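You operate a simulated robot arm through the tools that you are given. There is no shell and no other tool.

The job below is to be done with a simulated robot arm. You get a single attempt, and the scene is never put back.

Task
Wind the wheel's line to the pointer and oil the outlined patch.
Fine: tighten the turner lever before brushing; brush back, lid on the oil tin. Set down upright: oil brush. A coat counts when it lies all over at full strength: go over it till it gets no stronger.

The check looks at the end state, three seconds after you hand in, the way a careful person would. Anything else that was tipped, shoved, dropped, spilled or broken makes it a failure. A push-on lid holds only when it is set on centred and level and pressed home; a screw cap is set on level and turned clockwise until tight.

Robot
A 6-joint arm with a two-finger gripper, fixed in place. Base frame: the origin is on the floor under the middle of its stand, x ahead of it, y to its left, z up. Readings come in mm, degrees, newtons and seconds.
It reaches about 1572 mm from its shoulder. Its first joint turns from -166.0 to 166.0 degrees. Payload 2.45 kg.
The TCP is the grasp point between the finger pads, 20 mm short of the fingertips. In the tool frame z runs along the fingers and y along their closing line. The gripper opens to 140 mm; its body begins 168 mm behind the TCP.
Orientation is that of the tool frame in the base frame, as a unit quaternion [x, y, z, w]. With the fingers straight down and closing along the base's y, the tool's x points along the base's -x, its y along +y and its z along -z.

Tools
- The arm moves only by the tool move_arm. Its argument "series" is a list of rows, each a list of 3 entries, a list of its own where there are three numbers: the shift along the tool's x, y, z in mm, then the turn, a rotation vector about the tool's x, y, z in degrees, then the gripper command, from -1 (shut) to 1 (fully open), values between in proportion. In form: [[[x, y, z], [ax, ay, az], gripper], ...]. A call has 1 to 20 rows; each row shifts and turns the commanded pose from where the row before left it, along the tool's axes as they then stand. Rows are played at 5 a second. More than 50 mm and 8.6 degrees between two rows, or a gripper value outside its range, and nothing of the call is played. Where a pose cannot be reached the arm comes as near as it can. A force on the tool above 60 N (or 10 N above the force at the start of the call, whichever is more), or a blocked arm, ends the call early, and 0.2 s more pass. The fingers move at their own pace (about 45 mm/s each) and stop on an object; they squeeze with about 31 N. The grip force told is the motor's: it shows also when the fingers shut on nothing. Time passes only in rows, and 0.2 s behind the last, so rows that do not move let the fingers close. It gives the time, the measured TCP pose, the force on the tool (base axes), the opening and the grip force at its end, in the units of the frame above (readings bear some noise), with the torque about the TCP (base axes, N m) and any sound that the robot's microphone picked up.
- Cameras (640 x 400 px; columns grow to the right, rows downward): "scene" is fixed at [403, -493.5, 1333.9]; the picture's right is [0.56, -0.83, 0.00], its down [-0.33, -0.22, -0.92] and it looks along [0.76, 0.52, -0.40] (base axes); focal length 277 px, centre (320, 200). "wrist" rides on the gripper at [78, 11, -209] in the tool frame; the picture's right is [-0.14, 0.99, 0.00], its down [-0.92, -0.13, -0.37] and it looks along [-0.37, -0.05, 0.93] (tool axes); focal length 280 px, centre (320, 200). There is no depth. A picture from a camera that has moved, and an enlarged one, comes with that camera's place and axes in the base frame and with its lens. The place of the scene camera against the robot may be out by one fixed shift of up to 18 mm in any direction.
- capture(camera): a new picture of that camera. No time passes.
- enlarge(camera, box): a new picture of the part [left, top, right, bottom] of that camera's present view, enlarged. No time passes.
- close_job(): hands the job in; it is judged then, once.

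Places have to be worked out from the pictures, the camera data and where the tool is seen. Open the gripper and draw the arm clear of the work before you hand the job in, unless the task says otherwise.

The tools are called after "Call:" as a command line: name --argument value ..., lists and objects as JSON in quotes. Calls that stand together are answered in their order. move_arm: Moves the arm, as the interface text tells. Its arguments: {"type":"object","properties":{"series":{"type":"array","items":{"type":"array"}}},"required":["series"]} The other tools are called the same way: capture (camera) takes a picture; enlarge (camera, box) takes an enlarged picture of a part of a camera's view; close_job () hands the job in.

At the start:

```text
t: 0.0
tool_pos: [699.6, 129.9, 1240.8]
ee_rot: [0.0, 1.0, 0.001, 0.0]
ft_force: [0.4, -0.5, -0.3]
torque: [-0.01, 0.03, 0.01]
finger_gap: 139.9
grip_force: 0.1
```

scene: 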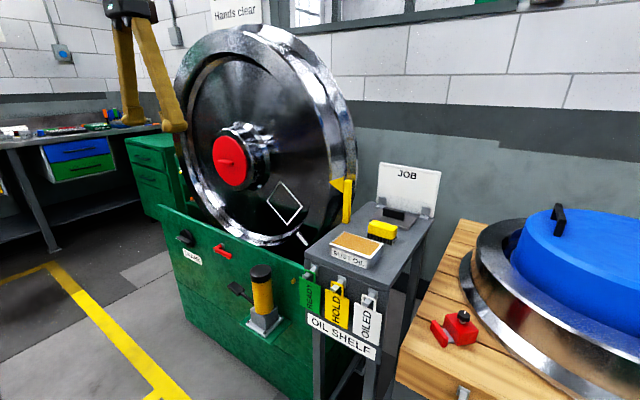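
wrist: 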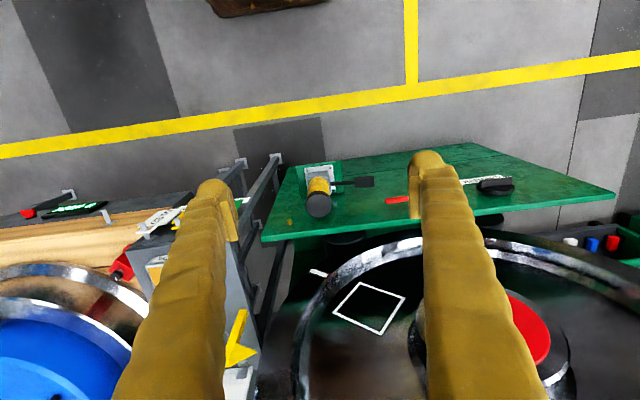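

I start by looking closer at the scene: the wheel, the turner, the shelf and the job card.

Call:
enlarge --camera "scene" --box '[150, 20, 370, 270]'

Call:
enlarge --camera "scene" --box '[290, 150, 450, 250]'

Call:
enlarge --camera "scene" --box '[160, 210, 320, 350]'

Call:
enlarge --camera "scene" --box '[290, 240, 490, 380]'

Call:
enlarge --camera "wrist" --box '[240, 130, 640, 380]'

```text
1.60 times, centred on (260, 145) of scene
camera zoom: at [403.0, -493.5, 1333.9], right [0.56, -0.83, 0.0], down [-0.33, -0.22, -0.92], along [0.76, 0.52, -0.4], focal length 443 px, centre (416, 288)
```

zoom: 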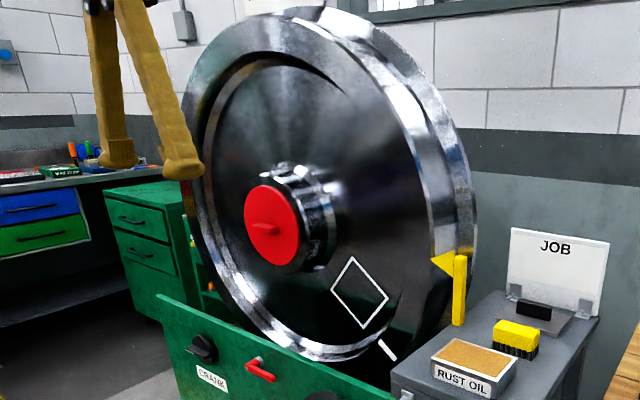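

```text
4.00 times, centred on (370, 200) of scene
camera zoom: at [403.0, -493.5, 1333.9], right [0.56, -0.83, 0.0], down [-0.33, -0.22, -0.92], along [0.76, 0.52, -0.4], focal length 1108 px, centre (120, 200)
```

zoom: 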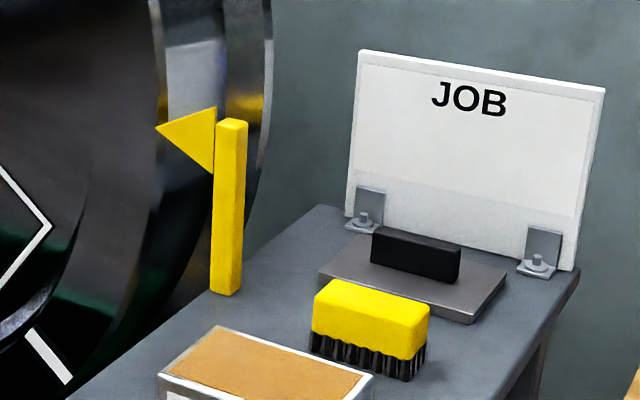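

```text
2.86 times, centred on (240, 280) of scene
camera zoom: at [403.0, -493.5, 1333.9], right [0.56, -0.83, 0.0], down [-0.33, -0.22, -0.92], along [0.76, 0.52, -0.4], focal length 792 px, centre (549, -29)
```

zoom: 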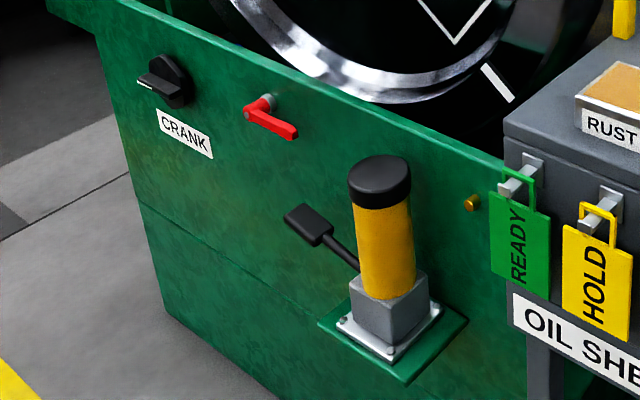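

```text
2.86 times, centred on (390, 310) of scene
camera zoom: at [403.0, -493.5, 1333.9], right [0.56, -0.83, 0.0], down [-0.33, -0.22, -0.92], along [0.76, 0.52, -0.4], focal length 792 px, centre (120, -114)
```

zoom: 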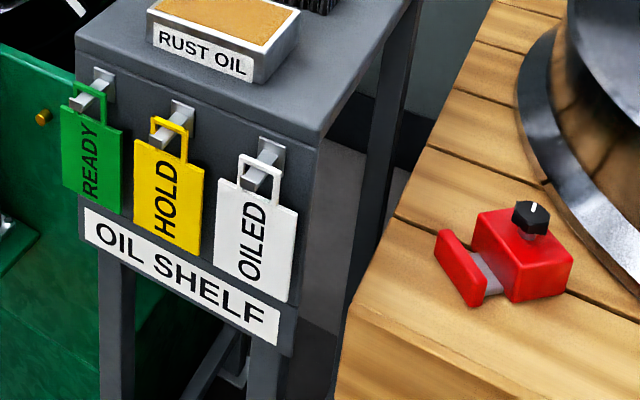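

```text
1.60 times, centred on (440, 255) of wrist
camera zoom: at [620.3, 139.8, 1449.8], right [0.14, 0.99, 0.0], down [0.92, -0.13, 0.37], along [0.37, -0.05, -0.93], focal length 449 px, centre (128, 112)
```

zoom: 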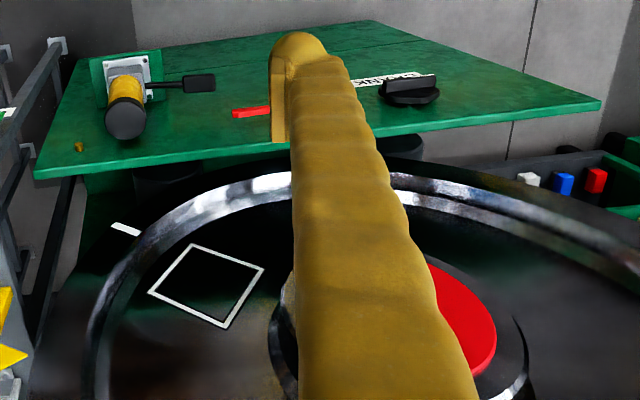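

The wheel stands behind a green panel facing the robot, with a black crank knob, a red lever and a pump-like handle on it. The shelf with tin, brush and lid is to the right. I tilt the tool forward to look with the wrist camera from the front.

Call:
move_arm --series '[[[20, 0, 0], [0, -8, 0], 1], [[20, 0, 0], [0, -8, 0], 1], [[20, 0, 0], [0, -8, 0], 1], [[0, 0, 0], [0, -8, 0], 1], [[0, 0, 0], [0, -8, 0], 1]]'

Call:
capture --camera "wrist"

Call:
capture --camera "scene"

```text
t: 1.2
tool_pos: [641.4, 129.2, 1232.7]
ee_rot: [-0.001, 0.939, 0.001, 0.344]
ft_force: [0.0, -0.1, -0.4]
torque: [0.02, 0.0, -0.01]
finger_gap: 139.8
grip_force: 0.1
```

```text
taken
camera wrist: at [445.7, 140.1, 1341.8], right [0.1, 0.99, 0.09], down [0.47, -0.13, 0.88], along [0.88, -0.05, -0.47], focal length 280 px, centre (320, 200)
```

wrist: 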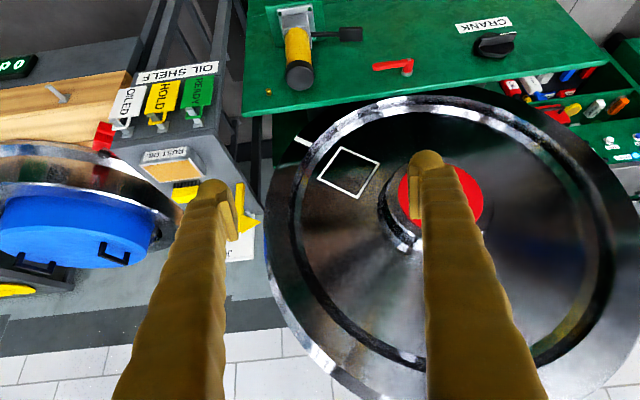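

```text
taken
```

scene: 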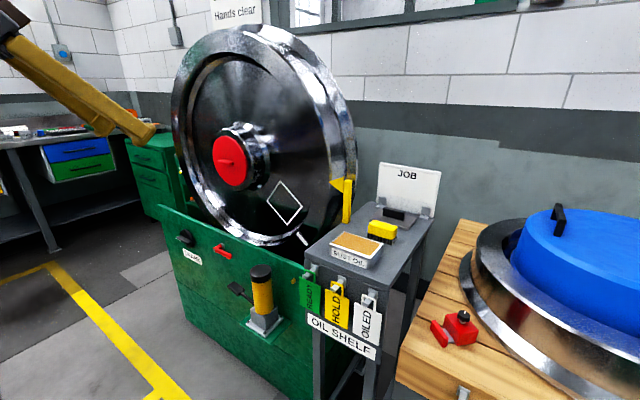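

The tilt works and the view is upside-down. I turn the tool 180° about its own axis so that the camera sits above the gripper, while shifting left a bit.

Call:
move_arm --series '[[[0, 0, -20], [0, 0, 8.5], 1], [[0, 0, -20], [0, 0, 8.5], 1], [[0, 0, 0], [0, 0, 8.5], 1], [[0, 0, 0], [0, 0, 8.5], 1], [[0, 0, 0], [0, 0, 8.5], 1], [[0, 0, 0], [0, 0, 8.5], 1], [[0, 0, 0], [0, 0, 8.5], 1], [[0, 0, 0], [0, 0, 8.5], 1], [[0, 0, 0], [0, 0, 8.5], 1], [[0, 0, 0], [0, 0, 8.5], 1], [[0, 0, 0], [0, 0, 8.5], 1], [[0, 0, 0], [0, 0, 8.5], 1], [[0, 0, 0], [0, 0, 8.5], 1], [[0, 0, 0], [0, 0, 8.5], 1], [[0, 0, 0], [0, 0, 8.5], 1], [[0, 0, 0], [0, 0, 8.5], 1], [[0, 0, 0], [0, 0, 8.5], 1], [[0, 0, 0], [0, 0, 8.5], 1], [[0, 0, 0], [0, 0, 8.5], 1], [[0, 0, 0], [0, 0, 8.5], 1]]'

Call:
capture --camera "wrist"

Call:
capture --camera "scene"

```text
t: 5.4
tool_pos: [628.2, 36.0, 1272.2]
ee_rot: [0.935, 0.092, 0.342, 0.015]
ft_force: [0.2, -0.2, -0.3]
torque: [-0.01, -0.01, 0.01]
finger_gap: 140.0
grip_force: 0.1
out of reach, approached as far as the arm can: row 17, 18, 19, 20
```

```text
taken
camera wrist: at [553.7, 31.4, 1482.2], right [0.06, -1.0, 0.0], down [-0.95, -0.06, -0.32], along [0.32, 0.02, -0.95], focal length 280 px, centre (320, 200)
```

wrist: 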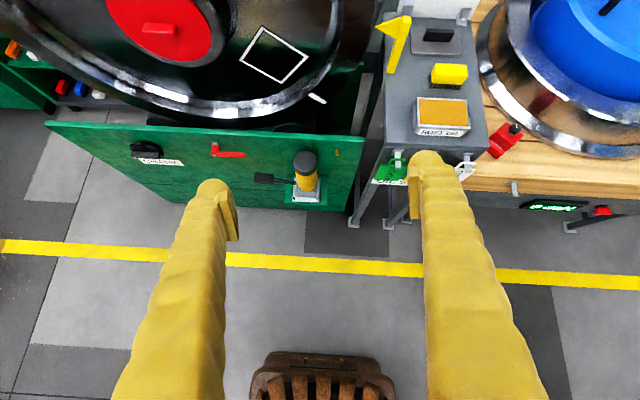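

```text
taken
```

scene: 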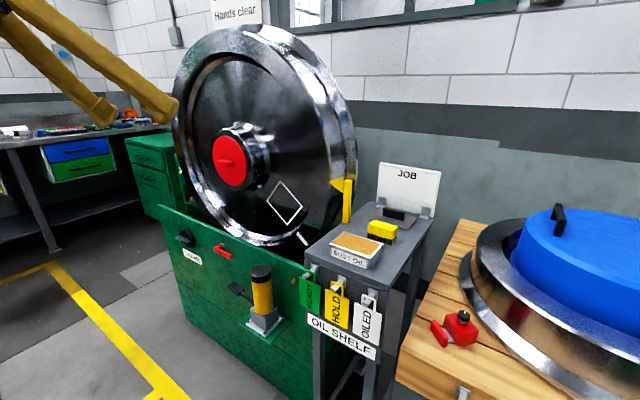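

Triangulating gives: hub about (1091, 407, 1030), line mark about (1110, 69, 776), pointer tip about (1100, -51, 1037), crank about (942, 603, 690), red lever about (955, 360, 702), tin about (975, -228, 923). That wrist turn hit a limit, so I turn back to the natural orientation.

Call:
move_arm --series '[[[0, 0, 0], [0, 0, -8.5], 1], [[0, 0, 0], [0, 0, -8.5], 1], [[0, 0, 0], [0, 0, -8.5], 1], [[0, 0, 0], [0, 0, -8.5], 1], [[0, 0, 0], [0, 0, -8.5], 1], [[0, 0, 0], [0, 0, -8.5], 1], [[0, 0, 0], [0, 0, -8.5], 1], [[0, 0, 0], [0, 0, -8.5], 1], [[0, 0, 0], [0, 0, -8.5], 1], [[0, 0, 0], [0, 0, -8.5], 1], [[0, 0, 0], [0, 0, -8.5], 1], [[0, 0, 0], [0, 0, -8.5], 1], [[0, 0, 0], [0, 0, -8.5], 1], [[0, 0, 0], [0, 0, -8.5], 1], [[0, 0, 0], [0, 0, -8.5], 1], [[0, 0, 0], [0, 0, -8.5], 1], [[0, 0, 0], [0, 0, -8.5], 1], [[0, 0, 0], [0, 0, -8.5], 1], [[0, 0, 0], [0, 0, -8.5], 1], [[0, 0, 0], [0, 0, -8.5], 1]]'

```text
t: 9.6
tool_pos: [628.1, 35.3, 1271.4]
ee_rot: [0.0, 0.939, -0.001, 0.343]
ft_force: [0.2, 0.8, -0.8]
torque: [0.0, -0.01, -0.03]
finger_gap: 139.7
grip_force: 0.0
```

The commanded pose follows where the arm really stopped. I now level the tool to horizontal and go in front of the crank at a safe distance.

Call:
move_arm --series '[[[0, 47, 0], [0, -8.3, 0], 1], [[0, 47, 0], [0, -8.3, 0], 1], [[0, 47, 0], [0, -8.3, 0], 1], [[0, 47, 0], [0, -8.3, 0], 1], [[0, 47, 0], [0, -8.4, 0], 1], [[0, 47, 0], [0, -8.4, 0], 1], [[40.8, 20.2, 10.9], [0, 0, 0], 1], [[40.8, 20.2, 10.9], [0, 0, 0], 1], [[40.8, 20.2, 10.9], [0, 0, 0], 1], [[40.8, 20.2, 10.9], [0, 0, 0], 1], [[40.8, 20.2, 10.9], [0, 0, 0], 1], [[40.8, 20.2, 10.9], [0, 0, 0], 1], [[40.8, 20.2, 10.9], [0, 0, 0], 1], [[40.8, 20.2, 10.9], [0, 0, 0], 1], [[40.8, 20.2, 10.9], [0, 0, 0], 1], [[40.8, 20.2, 10.9], [0, 0, 0], 1], [[40.8, 20.2, 10.9], [0, 0, 0], 1], [[40.8, 20.2, 10.9], [0, 0, 0], 1], [[40.8, 20.2, 10.9], [0, 0, 0], 1], [[40.8, 20.2, 10.9], [0, 0, 0], 1]]'

Call:
capture --camera "wrist"

Call:
capture --camera "scene"

```text
t: 13.8
tool_pos: [788.3, 611.9, 709.3]
ee_rot: [-0.001, 0.707, -0.004, 0.707]
ft_force: [-0.9, 0.9, 0.3]
torque: [0.03, 0.01, -0.01]
finger_gap: 140.0
grip_force: 0.1
out of reach, approached as far as the arm can: row 17, 18
```

```text
taken
camera wrist: at [579.9, 623.6, 631.0], right [0.0, 0.99, 0.13], down [-0.37, -0.12, 0.92], along [0.93, -0.05, 0.36], focal length 280 px, centre (320, 200)
```

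wrist: 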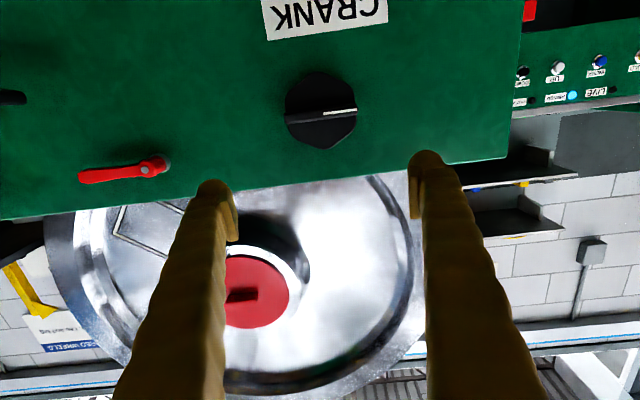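

```text
taken
```

scene: 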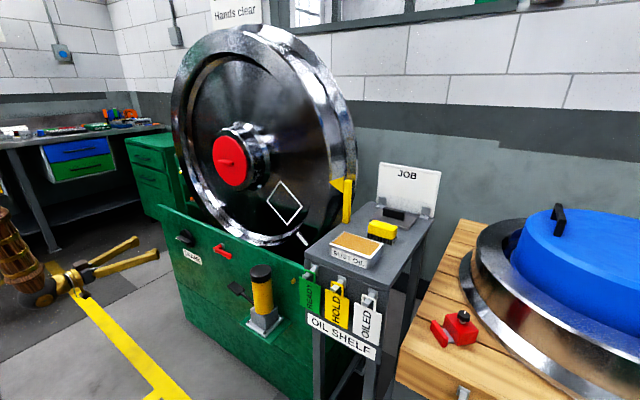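

The knob with its bar and white mark is now in view; I enlarge it for measuring.

Call:
enlarge --camera "wrist" --box '[240, 40, 400, 180]'

Call:
enlarge --camera "wrist" --box '[0, 80, 240, 230]'

Call:
enlarge --camera "scene" --box '[160, 215, 240, 275]'

```text
2.86 times, centred on (320, 110) of wrist
camera zoom: at [579.9, 623.6, 631.0], right [0.0, 0.99, 0.13], down [-0.37, -0.12, 0.92], along [0.93, -0.05, 0.36], focal length 801 px, centre (320, 457)
```

zoom: 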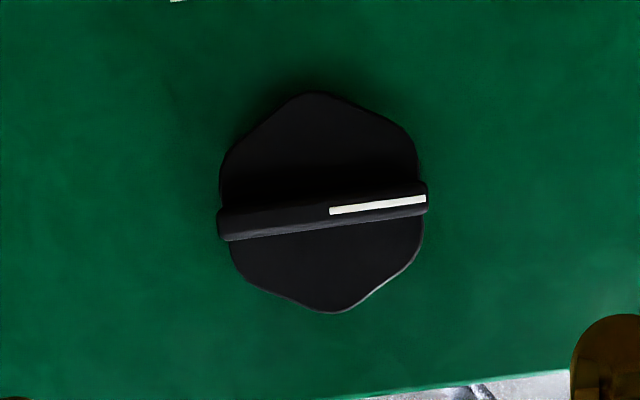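

```text
2.67 times, centred on (120, 155) of wrist
camera zoom: at [579.9, 623.6, 631.0], right [0.0, 0.99, 0.13], down [-0.37, -0.12, 0.92], along [0.93, -0.05, 0.36], focal length 748 px, centre (853, 320)
```

zoom: 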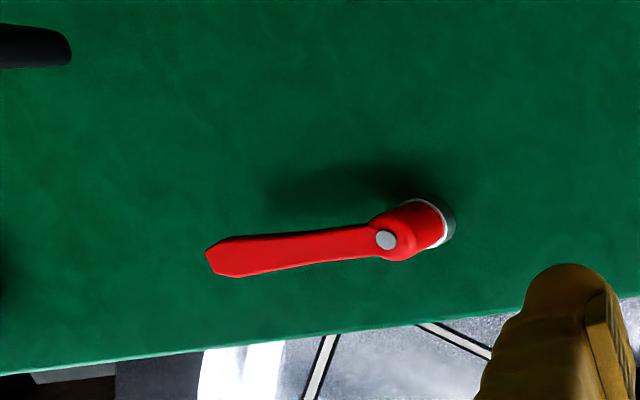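

```text
6.67 times, centred on (200, 245) of scene
camera zoom: at [403.0, -493.5, 1333.9], right [0.56, -0.83, 0.0], down [-0.33, -0.22, -0.92], along [0.76, 0.52, -0.4], focal length 1847 px, centre (1120, -100)
```

zoom: 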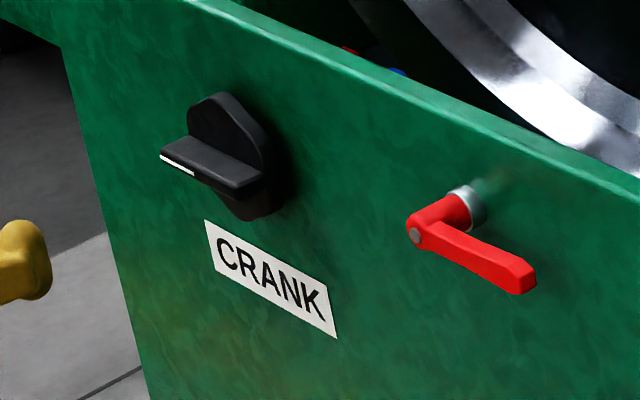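

The crank bar lies horizontal, so the fingers must close vertically. I roll the tool +90° in place, which also gives me a second viewpoint for triangulation.

Call:
move_arm --series '[[[0, 0, 0], [0, 0, 8.2], 1], [[0, 0, 0], [0, 0, 8.2], 1], [[0, 0, 0], [0, 0, 8.2], 1], [[0, 0, 0], [0, 0, 8.2], 1], [[0, 0, 0], [0, 0, 8.2], 1], [[0, 0, 0], [0, 0, 8.2], 1], [[0, 0, 0], [0, 0, 8.2], 1], [[0, 0, 0], [0, 0, 8.2], 1], [[0, 0, 0], [0, 0, 8.2], 1], [[0, 0, 0], [0, 0, 8.2], 1], [[0, 0, 0], [0, 0, 8], 1]]'

Call:
capture --camera "wrist"

```text
t: 16.2
tool_pos: [789.4, 612.1, 709.4]
ee_rot: [0.0, 0.708, -0.005, 0.707]
ft_force: [0.2, -0.8, 0.5]
torque: [0.03, -0.01, 0.03]
finger_gap: 140.0
grip_force: 0.1
out of reach, approached as far as the arm can: row 1, 2, 3, 4, 5, 6, 7, 8, 9, 10, 11
```

```text
taken
camera wrist: at [579.6, 623.3, 630.9], right [0.0, 0.99, 0.13], down [-0.37, -0.12, 0.92], along [0.93, -0.05, 0.36], focal length 280 px, centre (320, 200)
```

wrist: 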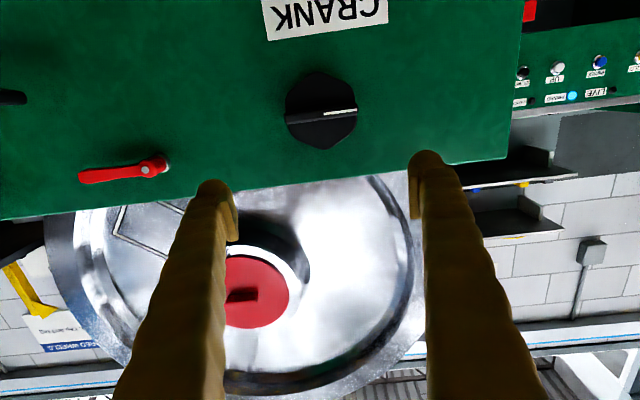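

Positive roll is blocked here (joint limit), so I try rolling the other way.

Call:
move_arm --series '[[[0, 0, 0], [0, 0, -8.2], 1], [[0, 0, 0], [0, 0, -8.2], 1], [[0, 0, 0], [0, 0, -8.2], 1], [[0, 0, 0], [0, 0, -8.2], 1], [[0, 0, 0], [0, 0, -8.2], 1], [[0, 0, 0], [0, 0, -8.2], 1], [[0, 0, 0], [0, 0, -8.2], 1], [[0, 0, 0], [0, 0, -8.2], 1], [[0, 0, 0], [0, 0, -8.2], 1], [[0, 0, 0], [0, 0, -8.2], 1], [[0, 0, 0], [0, 0, -8], 1]]'

Call:
capture --camera "wrist"

```text
t: 18.6
tool_pos: [789.0, 610.7, 710.6]
ee_rot: [0.502, -0.499, 0.503, -0.495]
ft_force: [-0.5, -0.4, -0.1]
torque: [0.02, 0.01, -0.01]
finger_gap: 139.7
grip_force: 0.1
```

```text
taken
camera wrist: at [578.2, 533.0, 699.8], right [0.0, 0.13, -0.99], down [-0.36, 0.92, 0.12], along [0.93, 0.36, 0.05], focal length 280 px, centre (320, 200)
```

wrist: 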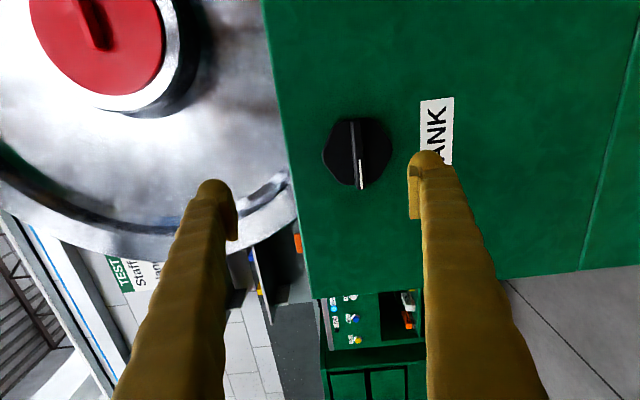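

The −90° roll is reachable. From the two views the bar's front centre is about (954, 620, 659); I close partly and move up in front of it, then look again.

Call:
move_arm --series '[[[-2.3, 12.8, 30], [0, 0, 0], -0.2], [[-2.3, 12.8, 30], [0, 0, 0], -0.2], [[-2.3, 12.8, 30], [0, 0, 0], -0.2], [[-2.4, 12.8, 30], [0, 0, 0], -0.2], [[0, 0, 0], [0, 0, 0], -0.2], [[0, 0, 0], [0, 0, 0], -0.2]]'

Call:
capture --camera "wrist"

Call:
capture --camera "scene"

```text
t: 20.0
tool_pos: [907.0, 619.2, 658.5]
ee_rot: [0.502, -0.5, 0.502, -0.496]
ft_force: [0.1, -0.6, 0.2]
torque: [-0.01, -0.02, 0.0]
finger_gap: 56.2
grip_force: 0.1
```

```text
taken
camera wrist: at [697.0, 541.6, 647.6], right [0.0, 0.13, -0.99], down [-0.36, 0.92, 0.12], along [0.93, 0.36, 0.05], focal length 280 px, centre (320, 200)
```

wrist: 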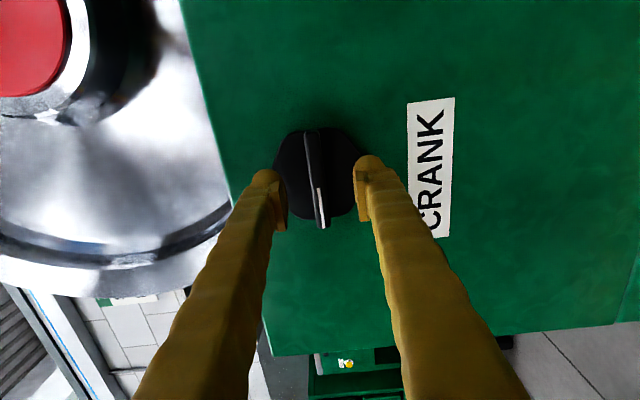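

```text
taken
```

scene: 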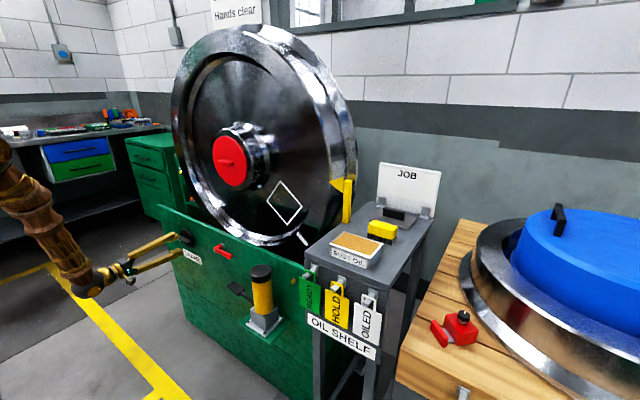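

Call:
enlarge --camera "wrist" --box '[230, 100, 410, 250]'

Call:
enlarge --camera "scene" --box '[100, 210, 240, 310]'

```text
2.67 times, centred on (320, 175) of wrist
camera zoom: at [697.0, 541.6, 647.6], right [0.0, 0.13, -0.99], down [-0.36, 0.92, 0.12], along [0.93, 0.36, 0.05], focal length 748 px, centre (320, 267)
```

zoom: 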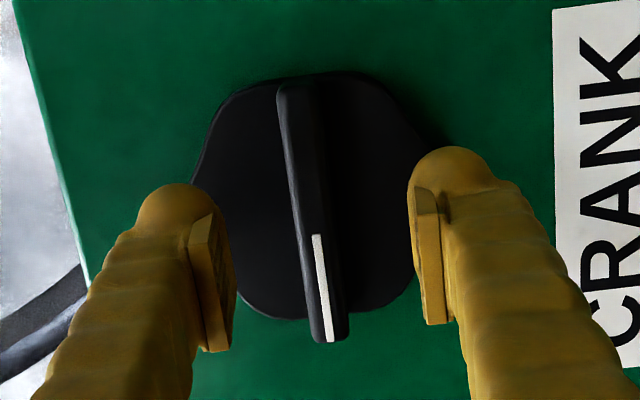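

```text
4.00 times, centred on (170, 260) of scene
camera zoom: at [403.0, -493.5, 1333.9], right [0.56, -0.83, 0.0], down [-0.33, -0.22, -0.92], along [0.76, 0.52, -0.4], focal length 1108 px, centre (920, -40)
```

zoom: 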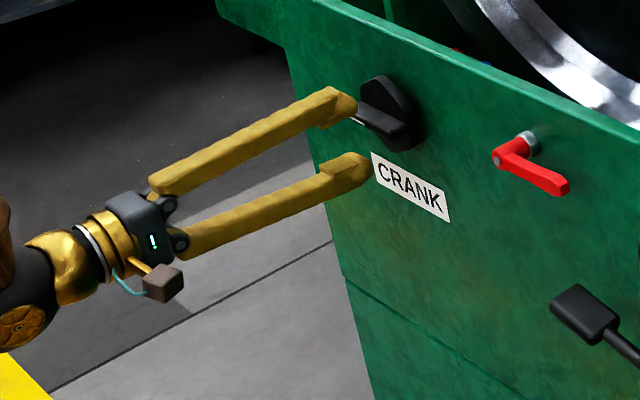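

The bar sits nicely between the fingers. I advance so the tips overlap the bar by about 10 mm.

Call:
move_arm --series '[[[0, -2, 12], [0, 0, 0], -0.2], [[0, 0, 12], [0, 0, 0], -0.2], [[0, 0, 8], [0, 0, 0], -0.2], [[0, 0, 5], [0, 0, 0], -0.2], [[0, 0, 4], [0, 0, 0], -0.2]]'

Call:
enlarge --camera "wrist" --box '[230, 100, 410, 250]'

Call:
enlarge --camera "scene" --box '[140, 210, 240, 290]'

```text
t: 20.9
tool_pos: [938.6, 618.8, 658.0]
ee_rot: [0.501, -0.5, 0.504, -0.495]
ft_force: [-8.3, 0.3, 0.0]
torque: [0.11, -0.22, 0.05]
finger_gap: 56.9
grip_force: 0.4
stopped in row 4: the force on the tool passed its limit at 81 N (the readings are from after the stop); the commanded pose is now the measured one
```

```text
2.67 times, centred on (320, 175) of wrist
camera zoom: at [728.8, 541.1, 648.9], right [0.0, 0.13, -0.99], down [-0.36, 0.92, 0.12], along [0.93, 0.36, 0.05], focal length 748 px, centre (320, 267)
```

zoom: 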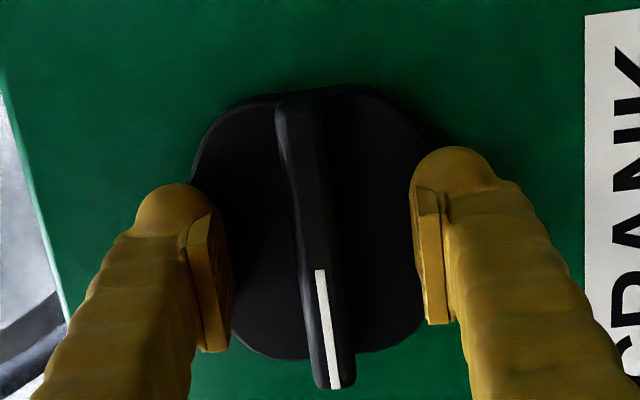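

```text
5.00 times, centred on (190, 250) of scene
camera zoom: at [403.0, -493.5, 1333.9], right [0.56, -0.83, 0.0], down [-0.33, -0.22, -0.92], along [0.76, 0.52, -0.4], focal length 1386 px, centre (970, -50)
```

zoom: 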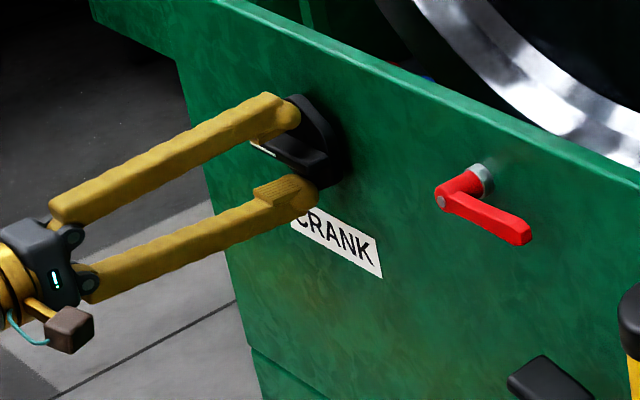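

The tips touched the knob's disc at about x = 958 with the bar between the fingers. I back off 3 mm and close on the bar.

Call:
move_arm --series '[[[0, 0, -3], [0, 0, 0], -0.2], [[0, 0, 0], [0, 0, 0], -1], [[0, 0, 0], [0, 0, 0], -1], [[0, 0, 0], [0, 0, 0], -1], [[0, 0, 0], [0, 0, 0], -1], [[0, 0, 0], [0, 0, 0], -1]]'

Call:
enlarge --camera "wrist" --box '[230, 100, 410, 250]'

Call:
enlarge --camera "scene" --box '[140, 210, 240, 290]'

```text
t: 22.3
tool_pos: [936.4, 618.7, 660.8]
ee_rot: [0.501, -0.499, 0.504, -0.496]
ft_force: [0.1, -3.1, 6.7]
torque: [0.31, -0.08, -0.05]
finger_gap: 13.0
grip_force: 39.6
```

```text
2.67 times, centred on (320, 175) of wrist
camera zoom: at [726.4, 540.9, 649.3], right [0.0, 0.13, -0.99], down [-0.36, 0.92, 0.12], along [0.93, 0.36, 0.05], focal length 748 px, centre (320, 267)
```

zoom: 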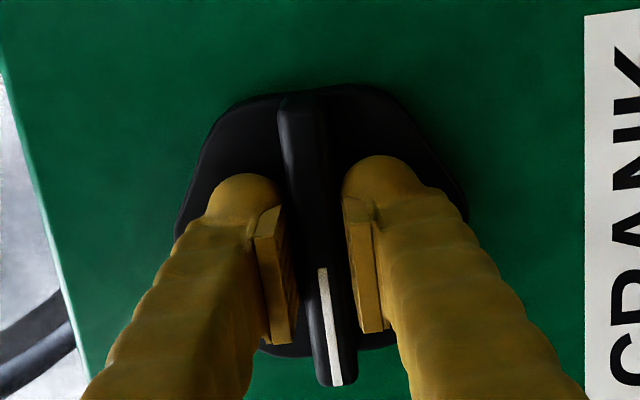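

```text
5.00 times, centred on (190, 250) of scene
camera zoom: at [403.0, -493.5, 1333.9], right [0.56, -0.83, 0.0], down [-0.33, -0.22, -0.92], along [0.76, 0.52, -0.4], focal length 1386 px, centre (970, -50)
```

zoom: 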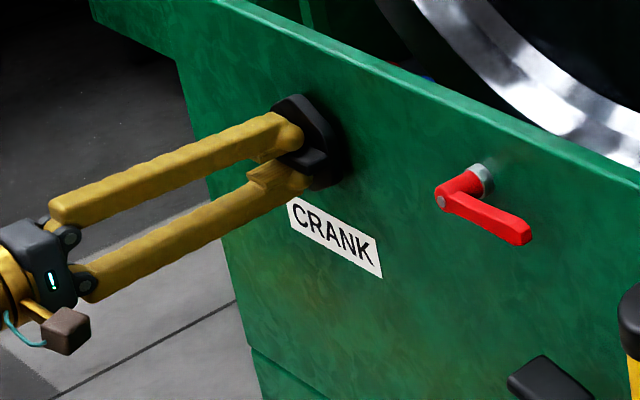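

Gripped at 13 mm. I try a small counter-clockwise turn (negative about the tool axis) and see how the wheel answers.

Call:
move_arm --series '[[[0, 0, 0], [0, 0, -4], -1], [[0, 0, 0], [0, 0, -4], -1], [[0, 0, 0], [0, 0, -4], -1], [[0, 0, 0], [0, 0, -4], -1], [[0, 0, 0], [0, 0, -4], -1]]'

Call:
capture --camera "scene"

Call:
enlarge --camera "wrist" --box '[230, 100, 410, 250]'

```text
t: 23.5
tool_pos: [936.8, 618.4, 660.2]
ee_rot: [0.58, -0.403, 0.582, -0.402]
ft_force: [-1.9, -6.9, 17.0]
torque: [2.22, -0.14, -0.17]
finger_gap: 22.9
grip_force: 44.7
```

```text
taken
```

scene: 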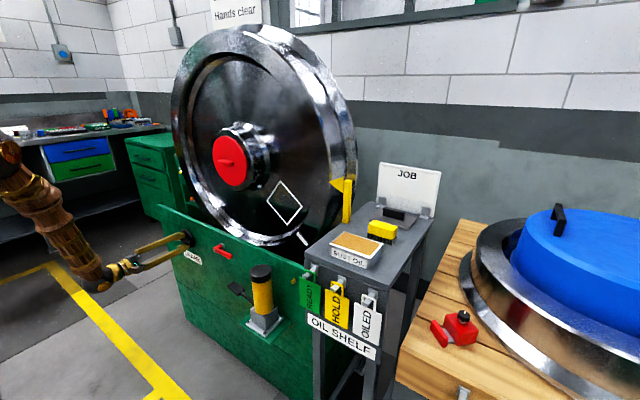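

```text
2.67 times, centred on (320, 175) of wrist
camera zoom: at [726.4, 541.7, 676.6], right [0.0, -0.22, -0.98], down [-0.36, 0.91, -0.2], along [0.93, 0.35, -0.08], focal length 748 px, centre (320, 267)
```

zoom: 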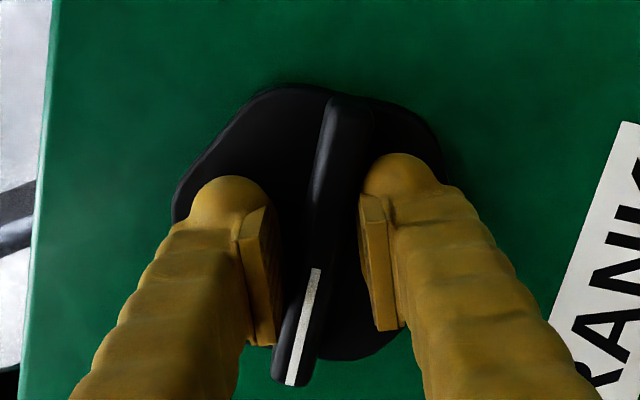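

The bar resisted (fingers were forced apart, torque 2.2 N·m) and the wheel didn't move. I go back and try the clockwise sense gently.

Call:
move_arm --series '[[[0, 0, 0], [0, 0, 4], -1], [[0, 0, 0], [0, 0, 4], -1], [[0, 0, 0], [0, 0, 4], -1], [[0, 0, 0], [0, 0, 4], -1], [[0, 0, 0], [0, 0, 4], -1], [[0, 0, 0], [0, 0, 4], -1], [[0, 0, 0], [0, 0, 4], -1], [[0, 0, 0], [0, 0, 4], -1]]'

Call:
capture --camera "scene"

Call:
enlarge --camera "wrist" --box '[230, 100, 410, 250]'

```text
t: 25.3
tool_pos: [936.0, 618.2, 660.4]
ee_rot: [-0.447, 0.549, -0.448, 0.546]
ft_force: [16.4, 15.0, 9.2]
torque: [-0.05, -0.05, 0.13]
finger_gap: 13.0
grip_force: 39.7
```

```text
taken
```

scene: 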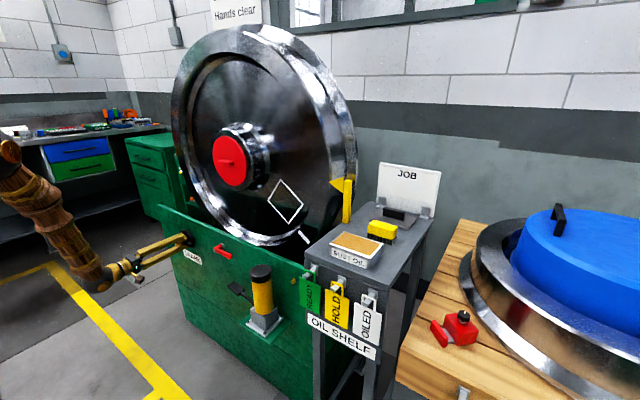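

```text
2.67 times, centred on (320, 175) of wrist
camera zoom: at [726.1, 544.6, 633.2], right [0.0, 0.33, -0.94], down [-0.36, 0.88, 0.31], along [0.93, 0.34, 0.12], focal length 748 px, centre (320, 267)
```

zoom: 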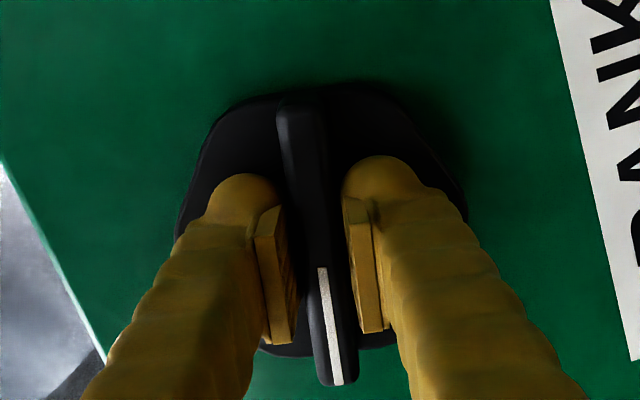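

The knob follows clockwise with no torque. I check the wheel's line against before.

Call:
enlarge --camera "scene" --box '[240, 150, 380, 260]'

```text
3.64 times, centred on (310, 205) of scene
camera zoom: at [403.0, -493.5, 1333.9], right [0.56, -0.83, 0.0], down [-0.33, -0.22, -0.92], along [0.76, 0.52, -0.4], focal length 1008 px, centre (356, 182)
```

zoom: 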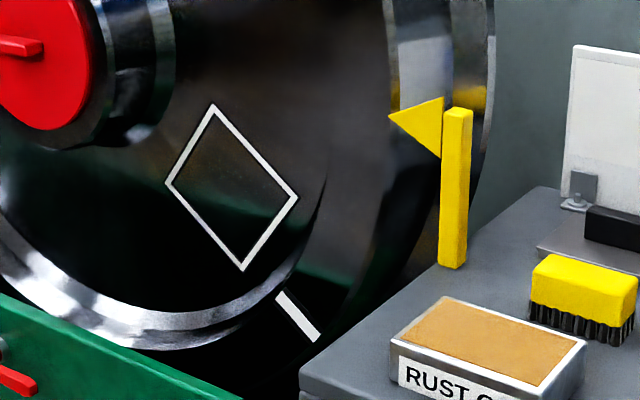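

The wheel moved slightly the right way (counter-clockwise), at roughly 1:8. I keep turning clockwise.

Call:
move_arm --series '[[[0, 0, 0], [0, 0, 6], -1], [[0, 0, 0], [0, 0, 6], -1], [[0, 0, 0], [0, 0, 6], -1], [[0, 0, 0], [0, 0, 6], -1], [[0, 0, 0], [0, 0, 6], -1], [[0, 0, 0], [0, 0, 6], -1], [[0, 0, 0], [0, 0, 6], -1], [[0, 0, 0], [0, 0, 6], -1], [[0, 0, 0], [0, 0, 6], -1], [[0, 0, 0], [0, 0, 6], -1]]'

Call:
enlarge --camera "scene" --box '[240, 150, 380, 260]'

Call:
capture --camera "wrist"

```text
t: 27.5
tool_pos: [935.2, 620.1, 658.6]
ee_rot: [-0.111, 0.699, -0.115, 0.697]
ft_force: [7.2, 8.0, -10.5]
torque: [-0.08, 0.2, 0.07]
finger_gap: 12.9
grip_force: 39.7
```

```text
3.64 times, centred on (310, 205) of scene
camera zoom: at [403.0, -493.5, 1333.9], right [0.56, -0.83, 0.0], down [-0.33, -0.22, -0.92], along [0.76, 0.52, -0.4], focal length 1008 px, centre (356, 182)
```

zoom: 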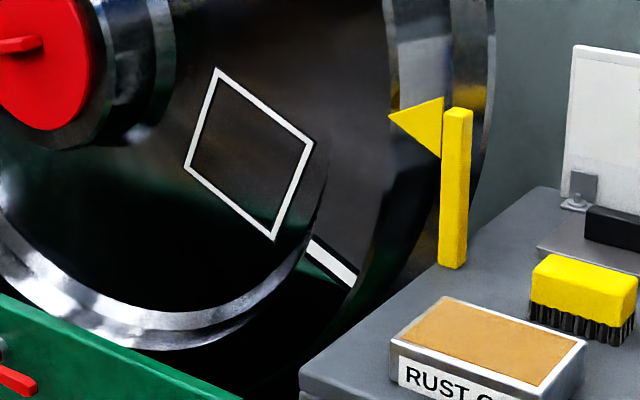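

```text
taken
camera wrist: at [726.1, 605.4, 581.2], right [0.0, 0.98, -0.18], down [-0.37, 0.17, 0.91], along [0.93, 0.06, 0.36], focal length 280 px, centre (320, 200)
```

wrist: 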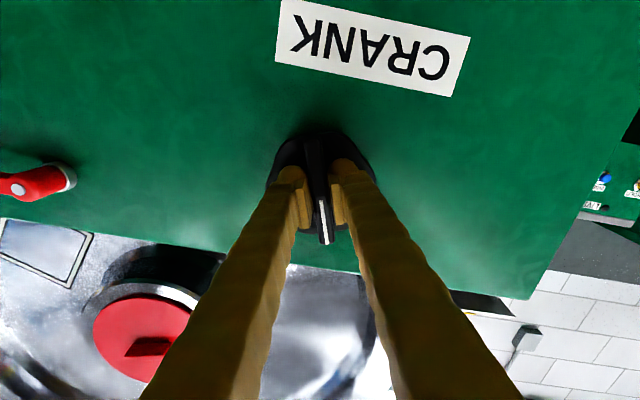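

Wheel line is now about 22° below the pointer (started about 36°), so ratio ≈ 5:1 and about 110° of crank remain. I release, back off and turn the gripper back 180° to regrip.

Call:
move_arm --series '[[[0, 0, 0], [0, 0, 0], -0.2], [[0, 0, 0], [0, 0, 0], -0.2], [[0, 0, 0], [0, 0, 0], -0.2], [[0, 0, -20], [0, 0, 0], -0.2], [[0, 0, -20], [0, 0, 0], -0.2], [[0, 0, 0], [0, 0, -8.5], -0.2], [[0, 0, 0], [0, 0, -8.5], -0.2], [[0, 0, 0], [0, 0, -8.5], -0.2], [[0, 0, 0], [0, 0, -8.5], -0.2], [[0, 0, 0], [0, 0, -8.5], -0.2], [[0, 0, 0], [0, 0, -8.5], -0.2], [[0, 0, 0], [0, 0, -8.5], -0.2], [[0, 0, 0], [0, 0, -8.5], -0.2], [[0, 0, 0], [0, 0, -8.5], -0.2], [[0, 0, 0], [0, 0, -8.5], -0.2], [[0, 0, 0], [0, 0, -8.5], -0.2]]'

Call:
capture --camera "wrist"

```text
t: 30.9
tool_pos: [897.3, 617.6, 660.3]
ee_rot: [0.586, -0.396, 0.587, -0.394]
ft_force: [0.3, 0.1, -0.5]
torque: [0.0, -0.01, 0.04]
finger_gap: 56.1
grip_force: 0.1
```

```text
taken
camera wrist: at [686.4, 542.6, 678.8], right [0.0, -0.25, -0.97], down [-0.36, 0.9, -0.23], along [0.93, 0.35, -0.09], focal length 280 px, centre (320, 200)
```

wrist: 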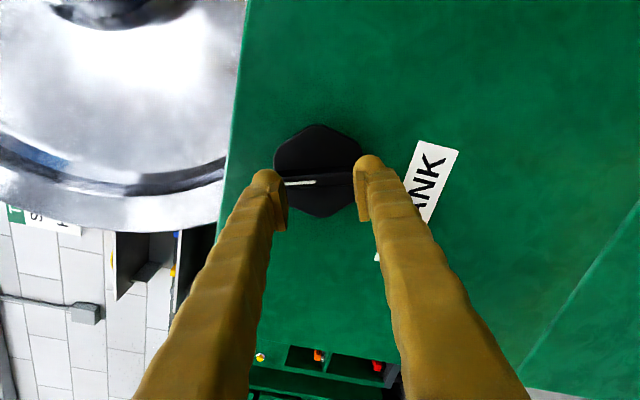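

Rolling back works; I continue the remaining −86.5°.

Call:
move_arm --series '[[[0, 0, 0], [0, 0, -8.5], -0.2], [[0, 0, 0], [0, 0, -8.5], -0.2], [[0, 0, 0], [0, 0, -8.5], -0.2], [[0, 0, 0], [0, 0, -8.5], -0.2], [[0, 0, 0], [0, 0, -8.5], -0.2], [[0, 0, 0], [0, 0, -8.5], -0.2], [[0, 0, 0], [0, 0, -8.5], -0.2], [[0, 0, 0], [0, 0, -8.5], -0.2], [[0, 0, 0], [0, 0, -8.5], -0.2], [[0, 0, 0], [0, 0, -8.5], -0.2], [[0, 0, 0], [0, 0, 0], -0.2]]'

Call:
capture --camera "wrist"

```text
t: 33.3
tool_pos: [896.7, 619.5, 660.7]
ee_rot: [0.7, 0.103, 0.698, 0.107]
ft_force: [0.1, 0.1, -0.1]
torque: [0.0, -0.02, -0.01]
finger_gap: 55.8
grip_force: 0.1
```

```text
taken
camera wrist: at [687.1, 632.1, 737.7], right [0.0, -0.99, 0.16], down [-0.37, -0.15, -0.92], along [0.93, -0.06, -0.36], focal length 280 px, centre (320, 200)
```

wrist: 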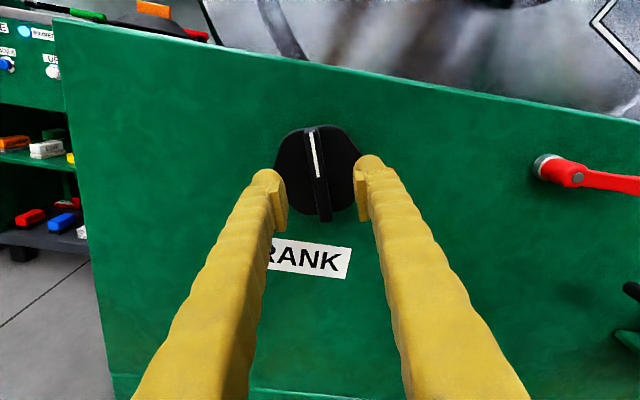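

Image is upright now and the bar sits between the fingers as before. I advance, grip, and turn clockwise about 60°, then measure.

Call:
move_arm --series '[[[0, 0, 14], [0, 0, 0], -0.2], [[0, 0, 14], [0, 0, 0], -0.2], [[0, 0, 10], [0, 0, 0], -0.2], [[0, 0, 0], [0, 0, 0], -1], [[0, 0, 0], [0, 0, 0], -1], [[0, 0, 0], [0, 0, 0], -1], [[0, 0, 0], [0, 0, 0], -1], [[0, 0, 0], [0, 0, 0], -1]]'

Call:
enlarge --camera "wrist" --box '[230, 100, 410, 250]'

```text
t: 35.1
tool_pos: [935.0, 619.2, 659.4]
ee_rot: [0.7, 0.103, 0.699, 0.106]
ft_force: [9.0, 11.8, -4.1]
torque: [-0.03, 0.07, 0.1]
finger_gap: 13.0
grip_force: 39.4
```

```text
2.67 times, centred on (320, 175) of wrist
camera zoom: at [725.1, 632.3, 736.9], right [0.0, -0.99, 0.16], down [-0.37, -0.15, -0.92], along [0.93, -0.06, -0.37], focal length 748 px, centre (320, 267)
```

zoom: 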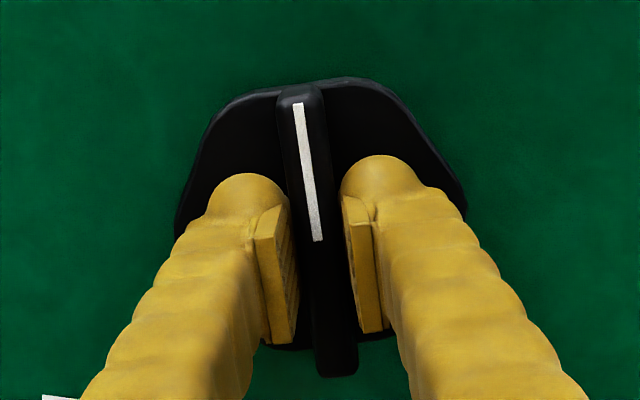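

Good grip. Turning clockwise 60° now.

Call:
move_arm --series '[[[0, 0, 0], [0, 0, 6], -1], [[0, 0, 0], [0, 0, 6], -1], [[0, 0, 0], [0, 0, 6], -1], [[0, 0, 0], [0, 0, 6], -1], [[0, 0, 0], [0, 0, 6], -1], [[0, 0, 0], [0, 0, 6], -1], [[0, 0, 0], [0, 0, 6], -1], [[0, 0, 0], [0, 0, 6], -1], [[0, 0, 0], [0, 0, 6], -1], [[0, 0, 0], [0, 0, 6], -1], [[0, 0, 0], [0, 0, 0], -1]]'

Call:
enlarge --camera "scene" --box '[240, 150, 380, 260]'

```text
t: 37.5
tool_pos: [934.2, 620.4, 659.5]
ee_rot: [0.657, -0.261, 0.658, -0.258]
ft_force: [4.6, 39.1, 2.0]
torque: [-0.01, -0.02, 0.38]
finger_gap: 13.1
grip_force: 39.4
```

```text
3.64 times, centred on (310, 205) of scene
camera zoom: at [403.0, -493.5, 1333.9], right [0.56, -0.83, 0.0], down [-0.33, -0.22, -0.92], along [0.76, 0.52, -0.4], focal length 1008 px, centre (356, 182)
```

zoom: 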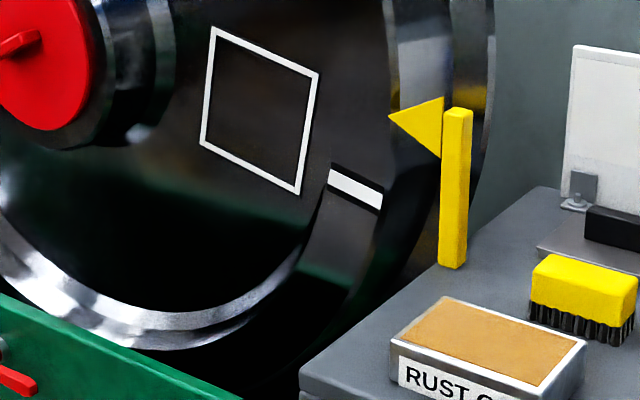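

About 10° of wheel remain; there's 39 N sideways on the tool, so I ease it toward +y by 1.5 mm and continue clockwise 36°.

Call:
move_arm --series '[[[-1.0, -1.1, 0], [0, 0, 0], -1], [[0, 0, 0], [0, 0, 6], -1], [[0, 0, 0], [0, 0, 6], -1], [[0, 0, 0], [0, 0, 6], -1], [[0, 0, 0], [0, 0, 6], -1], [[0, 0, 0], [0, 0, 6], -1], [[0, 0, 0], [0, 0, 6], -1], [[0, 0, 0], [0, 0, 0], -1]]'

Call:
enlarge --camera "scene" --box '[280, 140, 380, 220]'

```text
t: 39.3
tool_pos: [934.4, 619.1, 659.5]
ee_rot: [0.544, -0.452, 0.546, -0.449]
ft_force: [-14.3, -5.3, 15.0]
torque: [-0.07, -0.19, -0.15]
finger_gap: 12.9
grip_force: 40.0
```

```text
5.00 times, centred on (330, 180) of scene
camera zoom: at [403.0, -493.5, 1333.9], right [0.56, -0.83, 0.0], down [-0.33, -0.22, -0.92], along [0.76, 0.52, -0.4], focal length 1386 px, centre (270, 300)
```

zoom: 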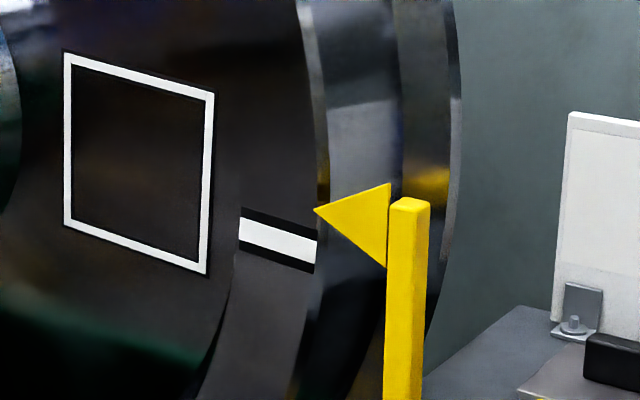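

About 4° of wheel remain by this view, and the crank seems to be ratcheted (no going back), so I must not overshoot. I add 10° of crank, then go look from the front at hub height.

Call:
move_arm --series '[[[0, 0, 0], [0, 0, 5], -1], [[0, 0, 0], [0, 0, 5], -1], [[0, 0, 0], [0, 0, 0], -1]]'

Call:
enlarge --camera "scene" --box '[280, 140, 380, 220]'

Call:
capture --camera "wrist"

```text
t: 40.1
tool_pos: [934.8, 620.5, 658.2]
ee_rot: [0.504, -0.496, 0.506, -0.495]
ft_force: [-18.0, -15.5, 20.9]
torque: [-0.03, -0.23, -0.24]
finger_gap: 13.0
grip_force: 39.7
```

```text
5.00 times, centred on (330, 180) of scene
camera zoom: at [403.0, -493.5, 1333.9], right [0.56, -0.83, 0.0], down [-0.33, -0.22, -0.92], along [0.76, 0.52, -0.4], focal length 1386 px, centre (270, 300)
```

zoom: 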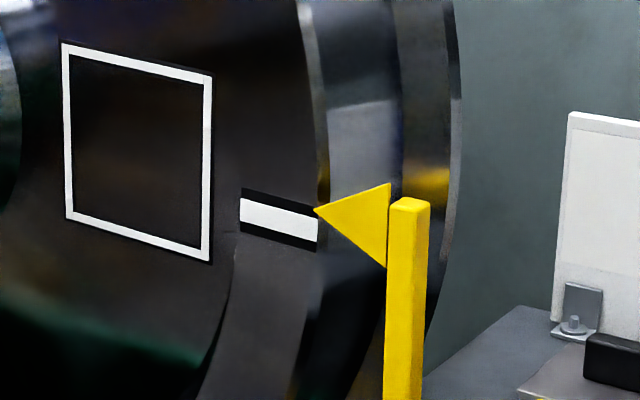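

```text
taken
camera wrist: at [724.0, 542.3, 649.9], right [0.0, 0.12, -0.99], down [-0.36, 0.92, 0.11], along [0.93, 0.36, 0.04], focal length 280 px, centre (320, 200)
```

wrist: 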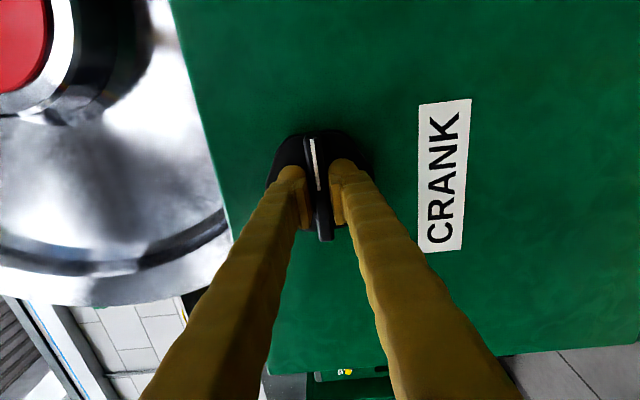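

The remaining error is about 1.7° in this view. I release the knob, back off and go take a level front view of the line and the pointer.

Call:
move_arm --series '[[[0, 0, 0], [0, 0, 0], -0.2], [[0, 0, 0], [0, 0, 0], -0.2], [[0, 0, 0], [0, 0, 0], -0.2], [[0, 0, -30], [0, 0, 0], -0.2], [[0, 0, -45], [0, 0, 0], -0.2], [[0, 0, -45], [0, 0, 0], -0.2]]'

Call:
move_arm --series '[[[41, -21.5, 0], [0, 0, 0], -0.2], [[41, -21.5, 0], [0, 0, 0], -0.2], [[41, -21.5, 0], [0, 0, 0], -0.2], [[41, -21.5, 0], [0, 0, 0], -0.2], [[41, -21.5, 0], [0, 0, 0], -0.2], [[41, -21.5, 0], [0, 0, 0], -0.2], [[41, -21.5, 0], [0, 0, 0], -0.2], [[41, -21.5, 0], [0, 0, 0], -0.2], [[41, -21.5, 0], [0, 0, 0], -0.2], [[41, -21.5, 0], [0, 0, 0], -0.2], [[41, -21.5, 0], [0, 0, 0], -0.2], [[41, -21.5, 0], [0, 0, 0], -0.2], [[41, -21.5, 0], [0, 0, 0], -0.2], [[41, -21.5, 0], [0, 0, 0], -0.2], [[41, -21.5, 0], [0, 0, 0], -0.2], [[41, -21.5, 0], [0, 0, 0], -0.2], [[41, -21.5, 0], [0, 0, 0], -0.2], [[41, -21.5, 0], [0, 0, 0], -0.2]]'

Call:
capture --camera "wrist"

```text
t: 41.5
tool_pos: [813.6, 621.3, 661.7]
ee_rot: [0.504, -0.497, 0.505, -0.494]
ft_force: [0.3, -1.2, 0.2]
torque: [0.02, 0.01, 0.06]
finger_gap: 55.8
grip_force: 0.0
```

```text
t: 45.3
tool_pos: [782.0, 81.3, 1068.2]
ee_rot: [0.493, -0.51, 0.516, -0.48]
ft_force: [0.0, 0.3, -0.2]
torque: [0.02, 0.01, 0.0]
finger_gap: 55.7
grip_force: 0.1
out of reach, approached as far as the arm can: row 13, 14, 15, 16, 17, 18
```

```text
taken
camera wrist: at [568.5, 13.5, 1059.9], right [0.0, 0.12, -0.99], down [-0.32, 0.94, 0.11], along [0.95, 0.32, 0.04], focal length 280 px, centre (320, 200)
```

wrist: 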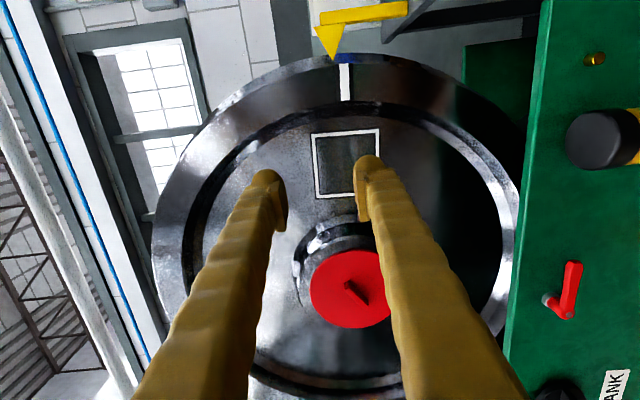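

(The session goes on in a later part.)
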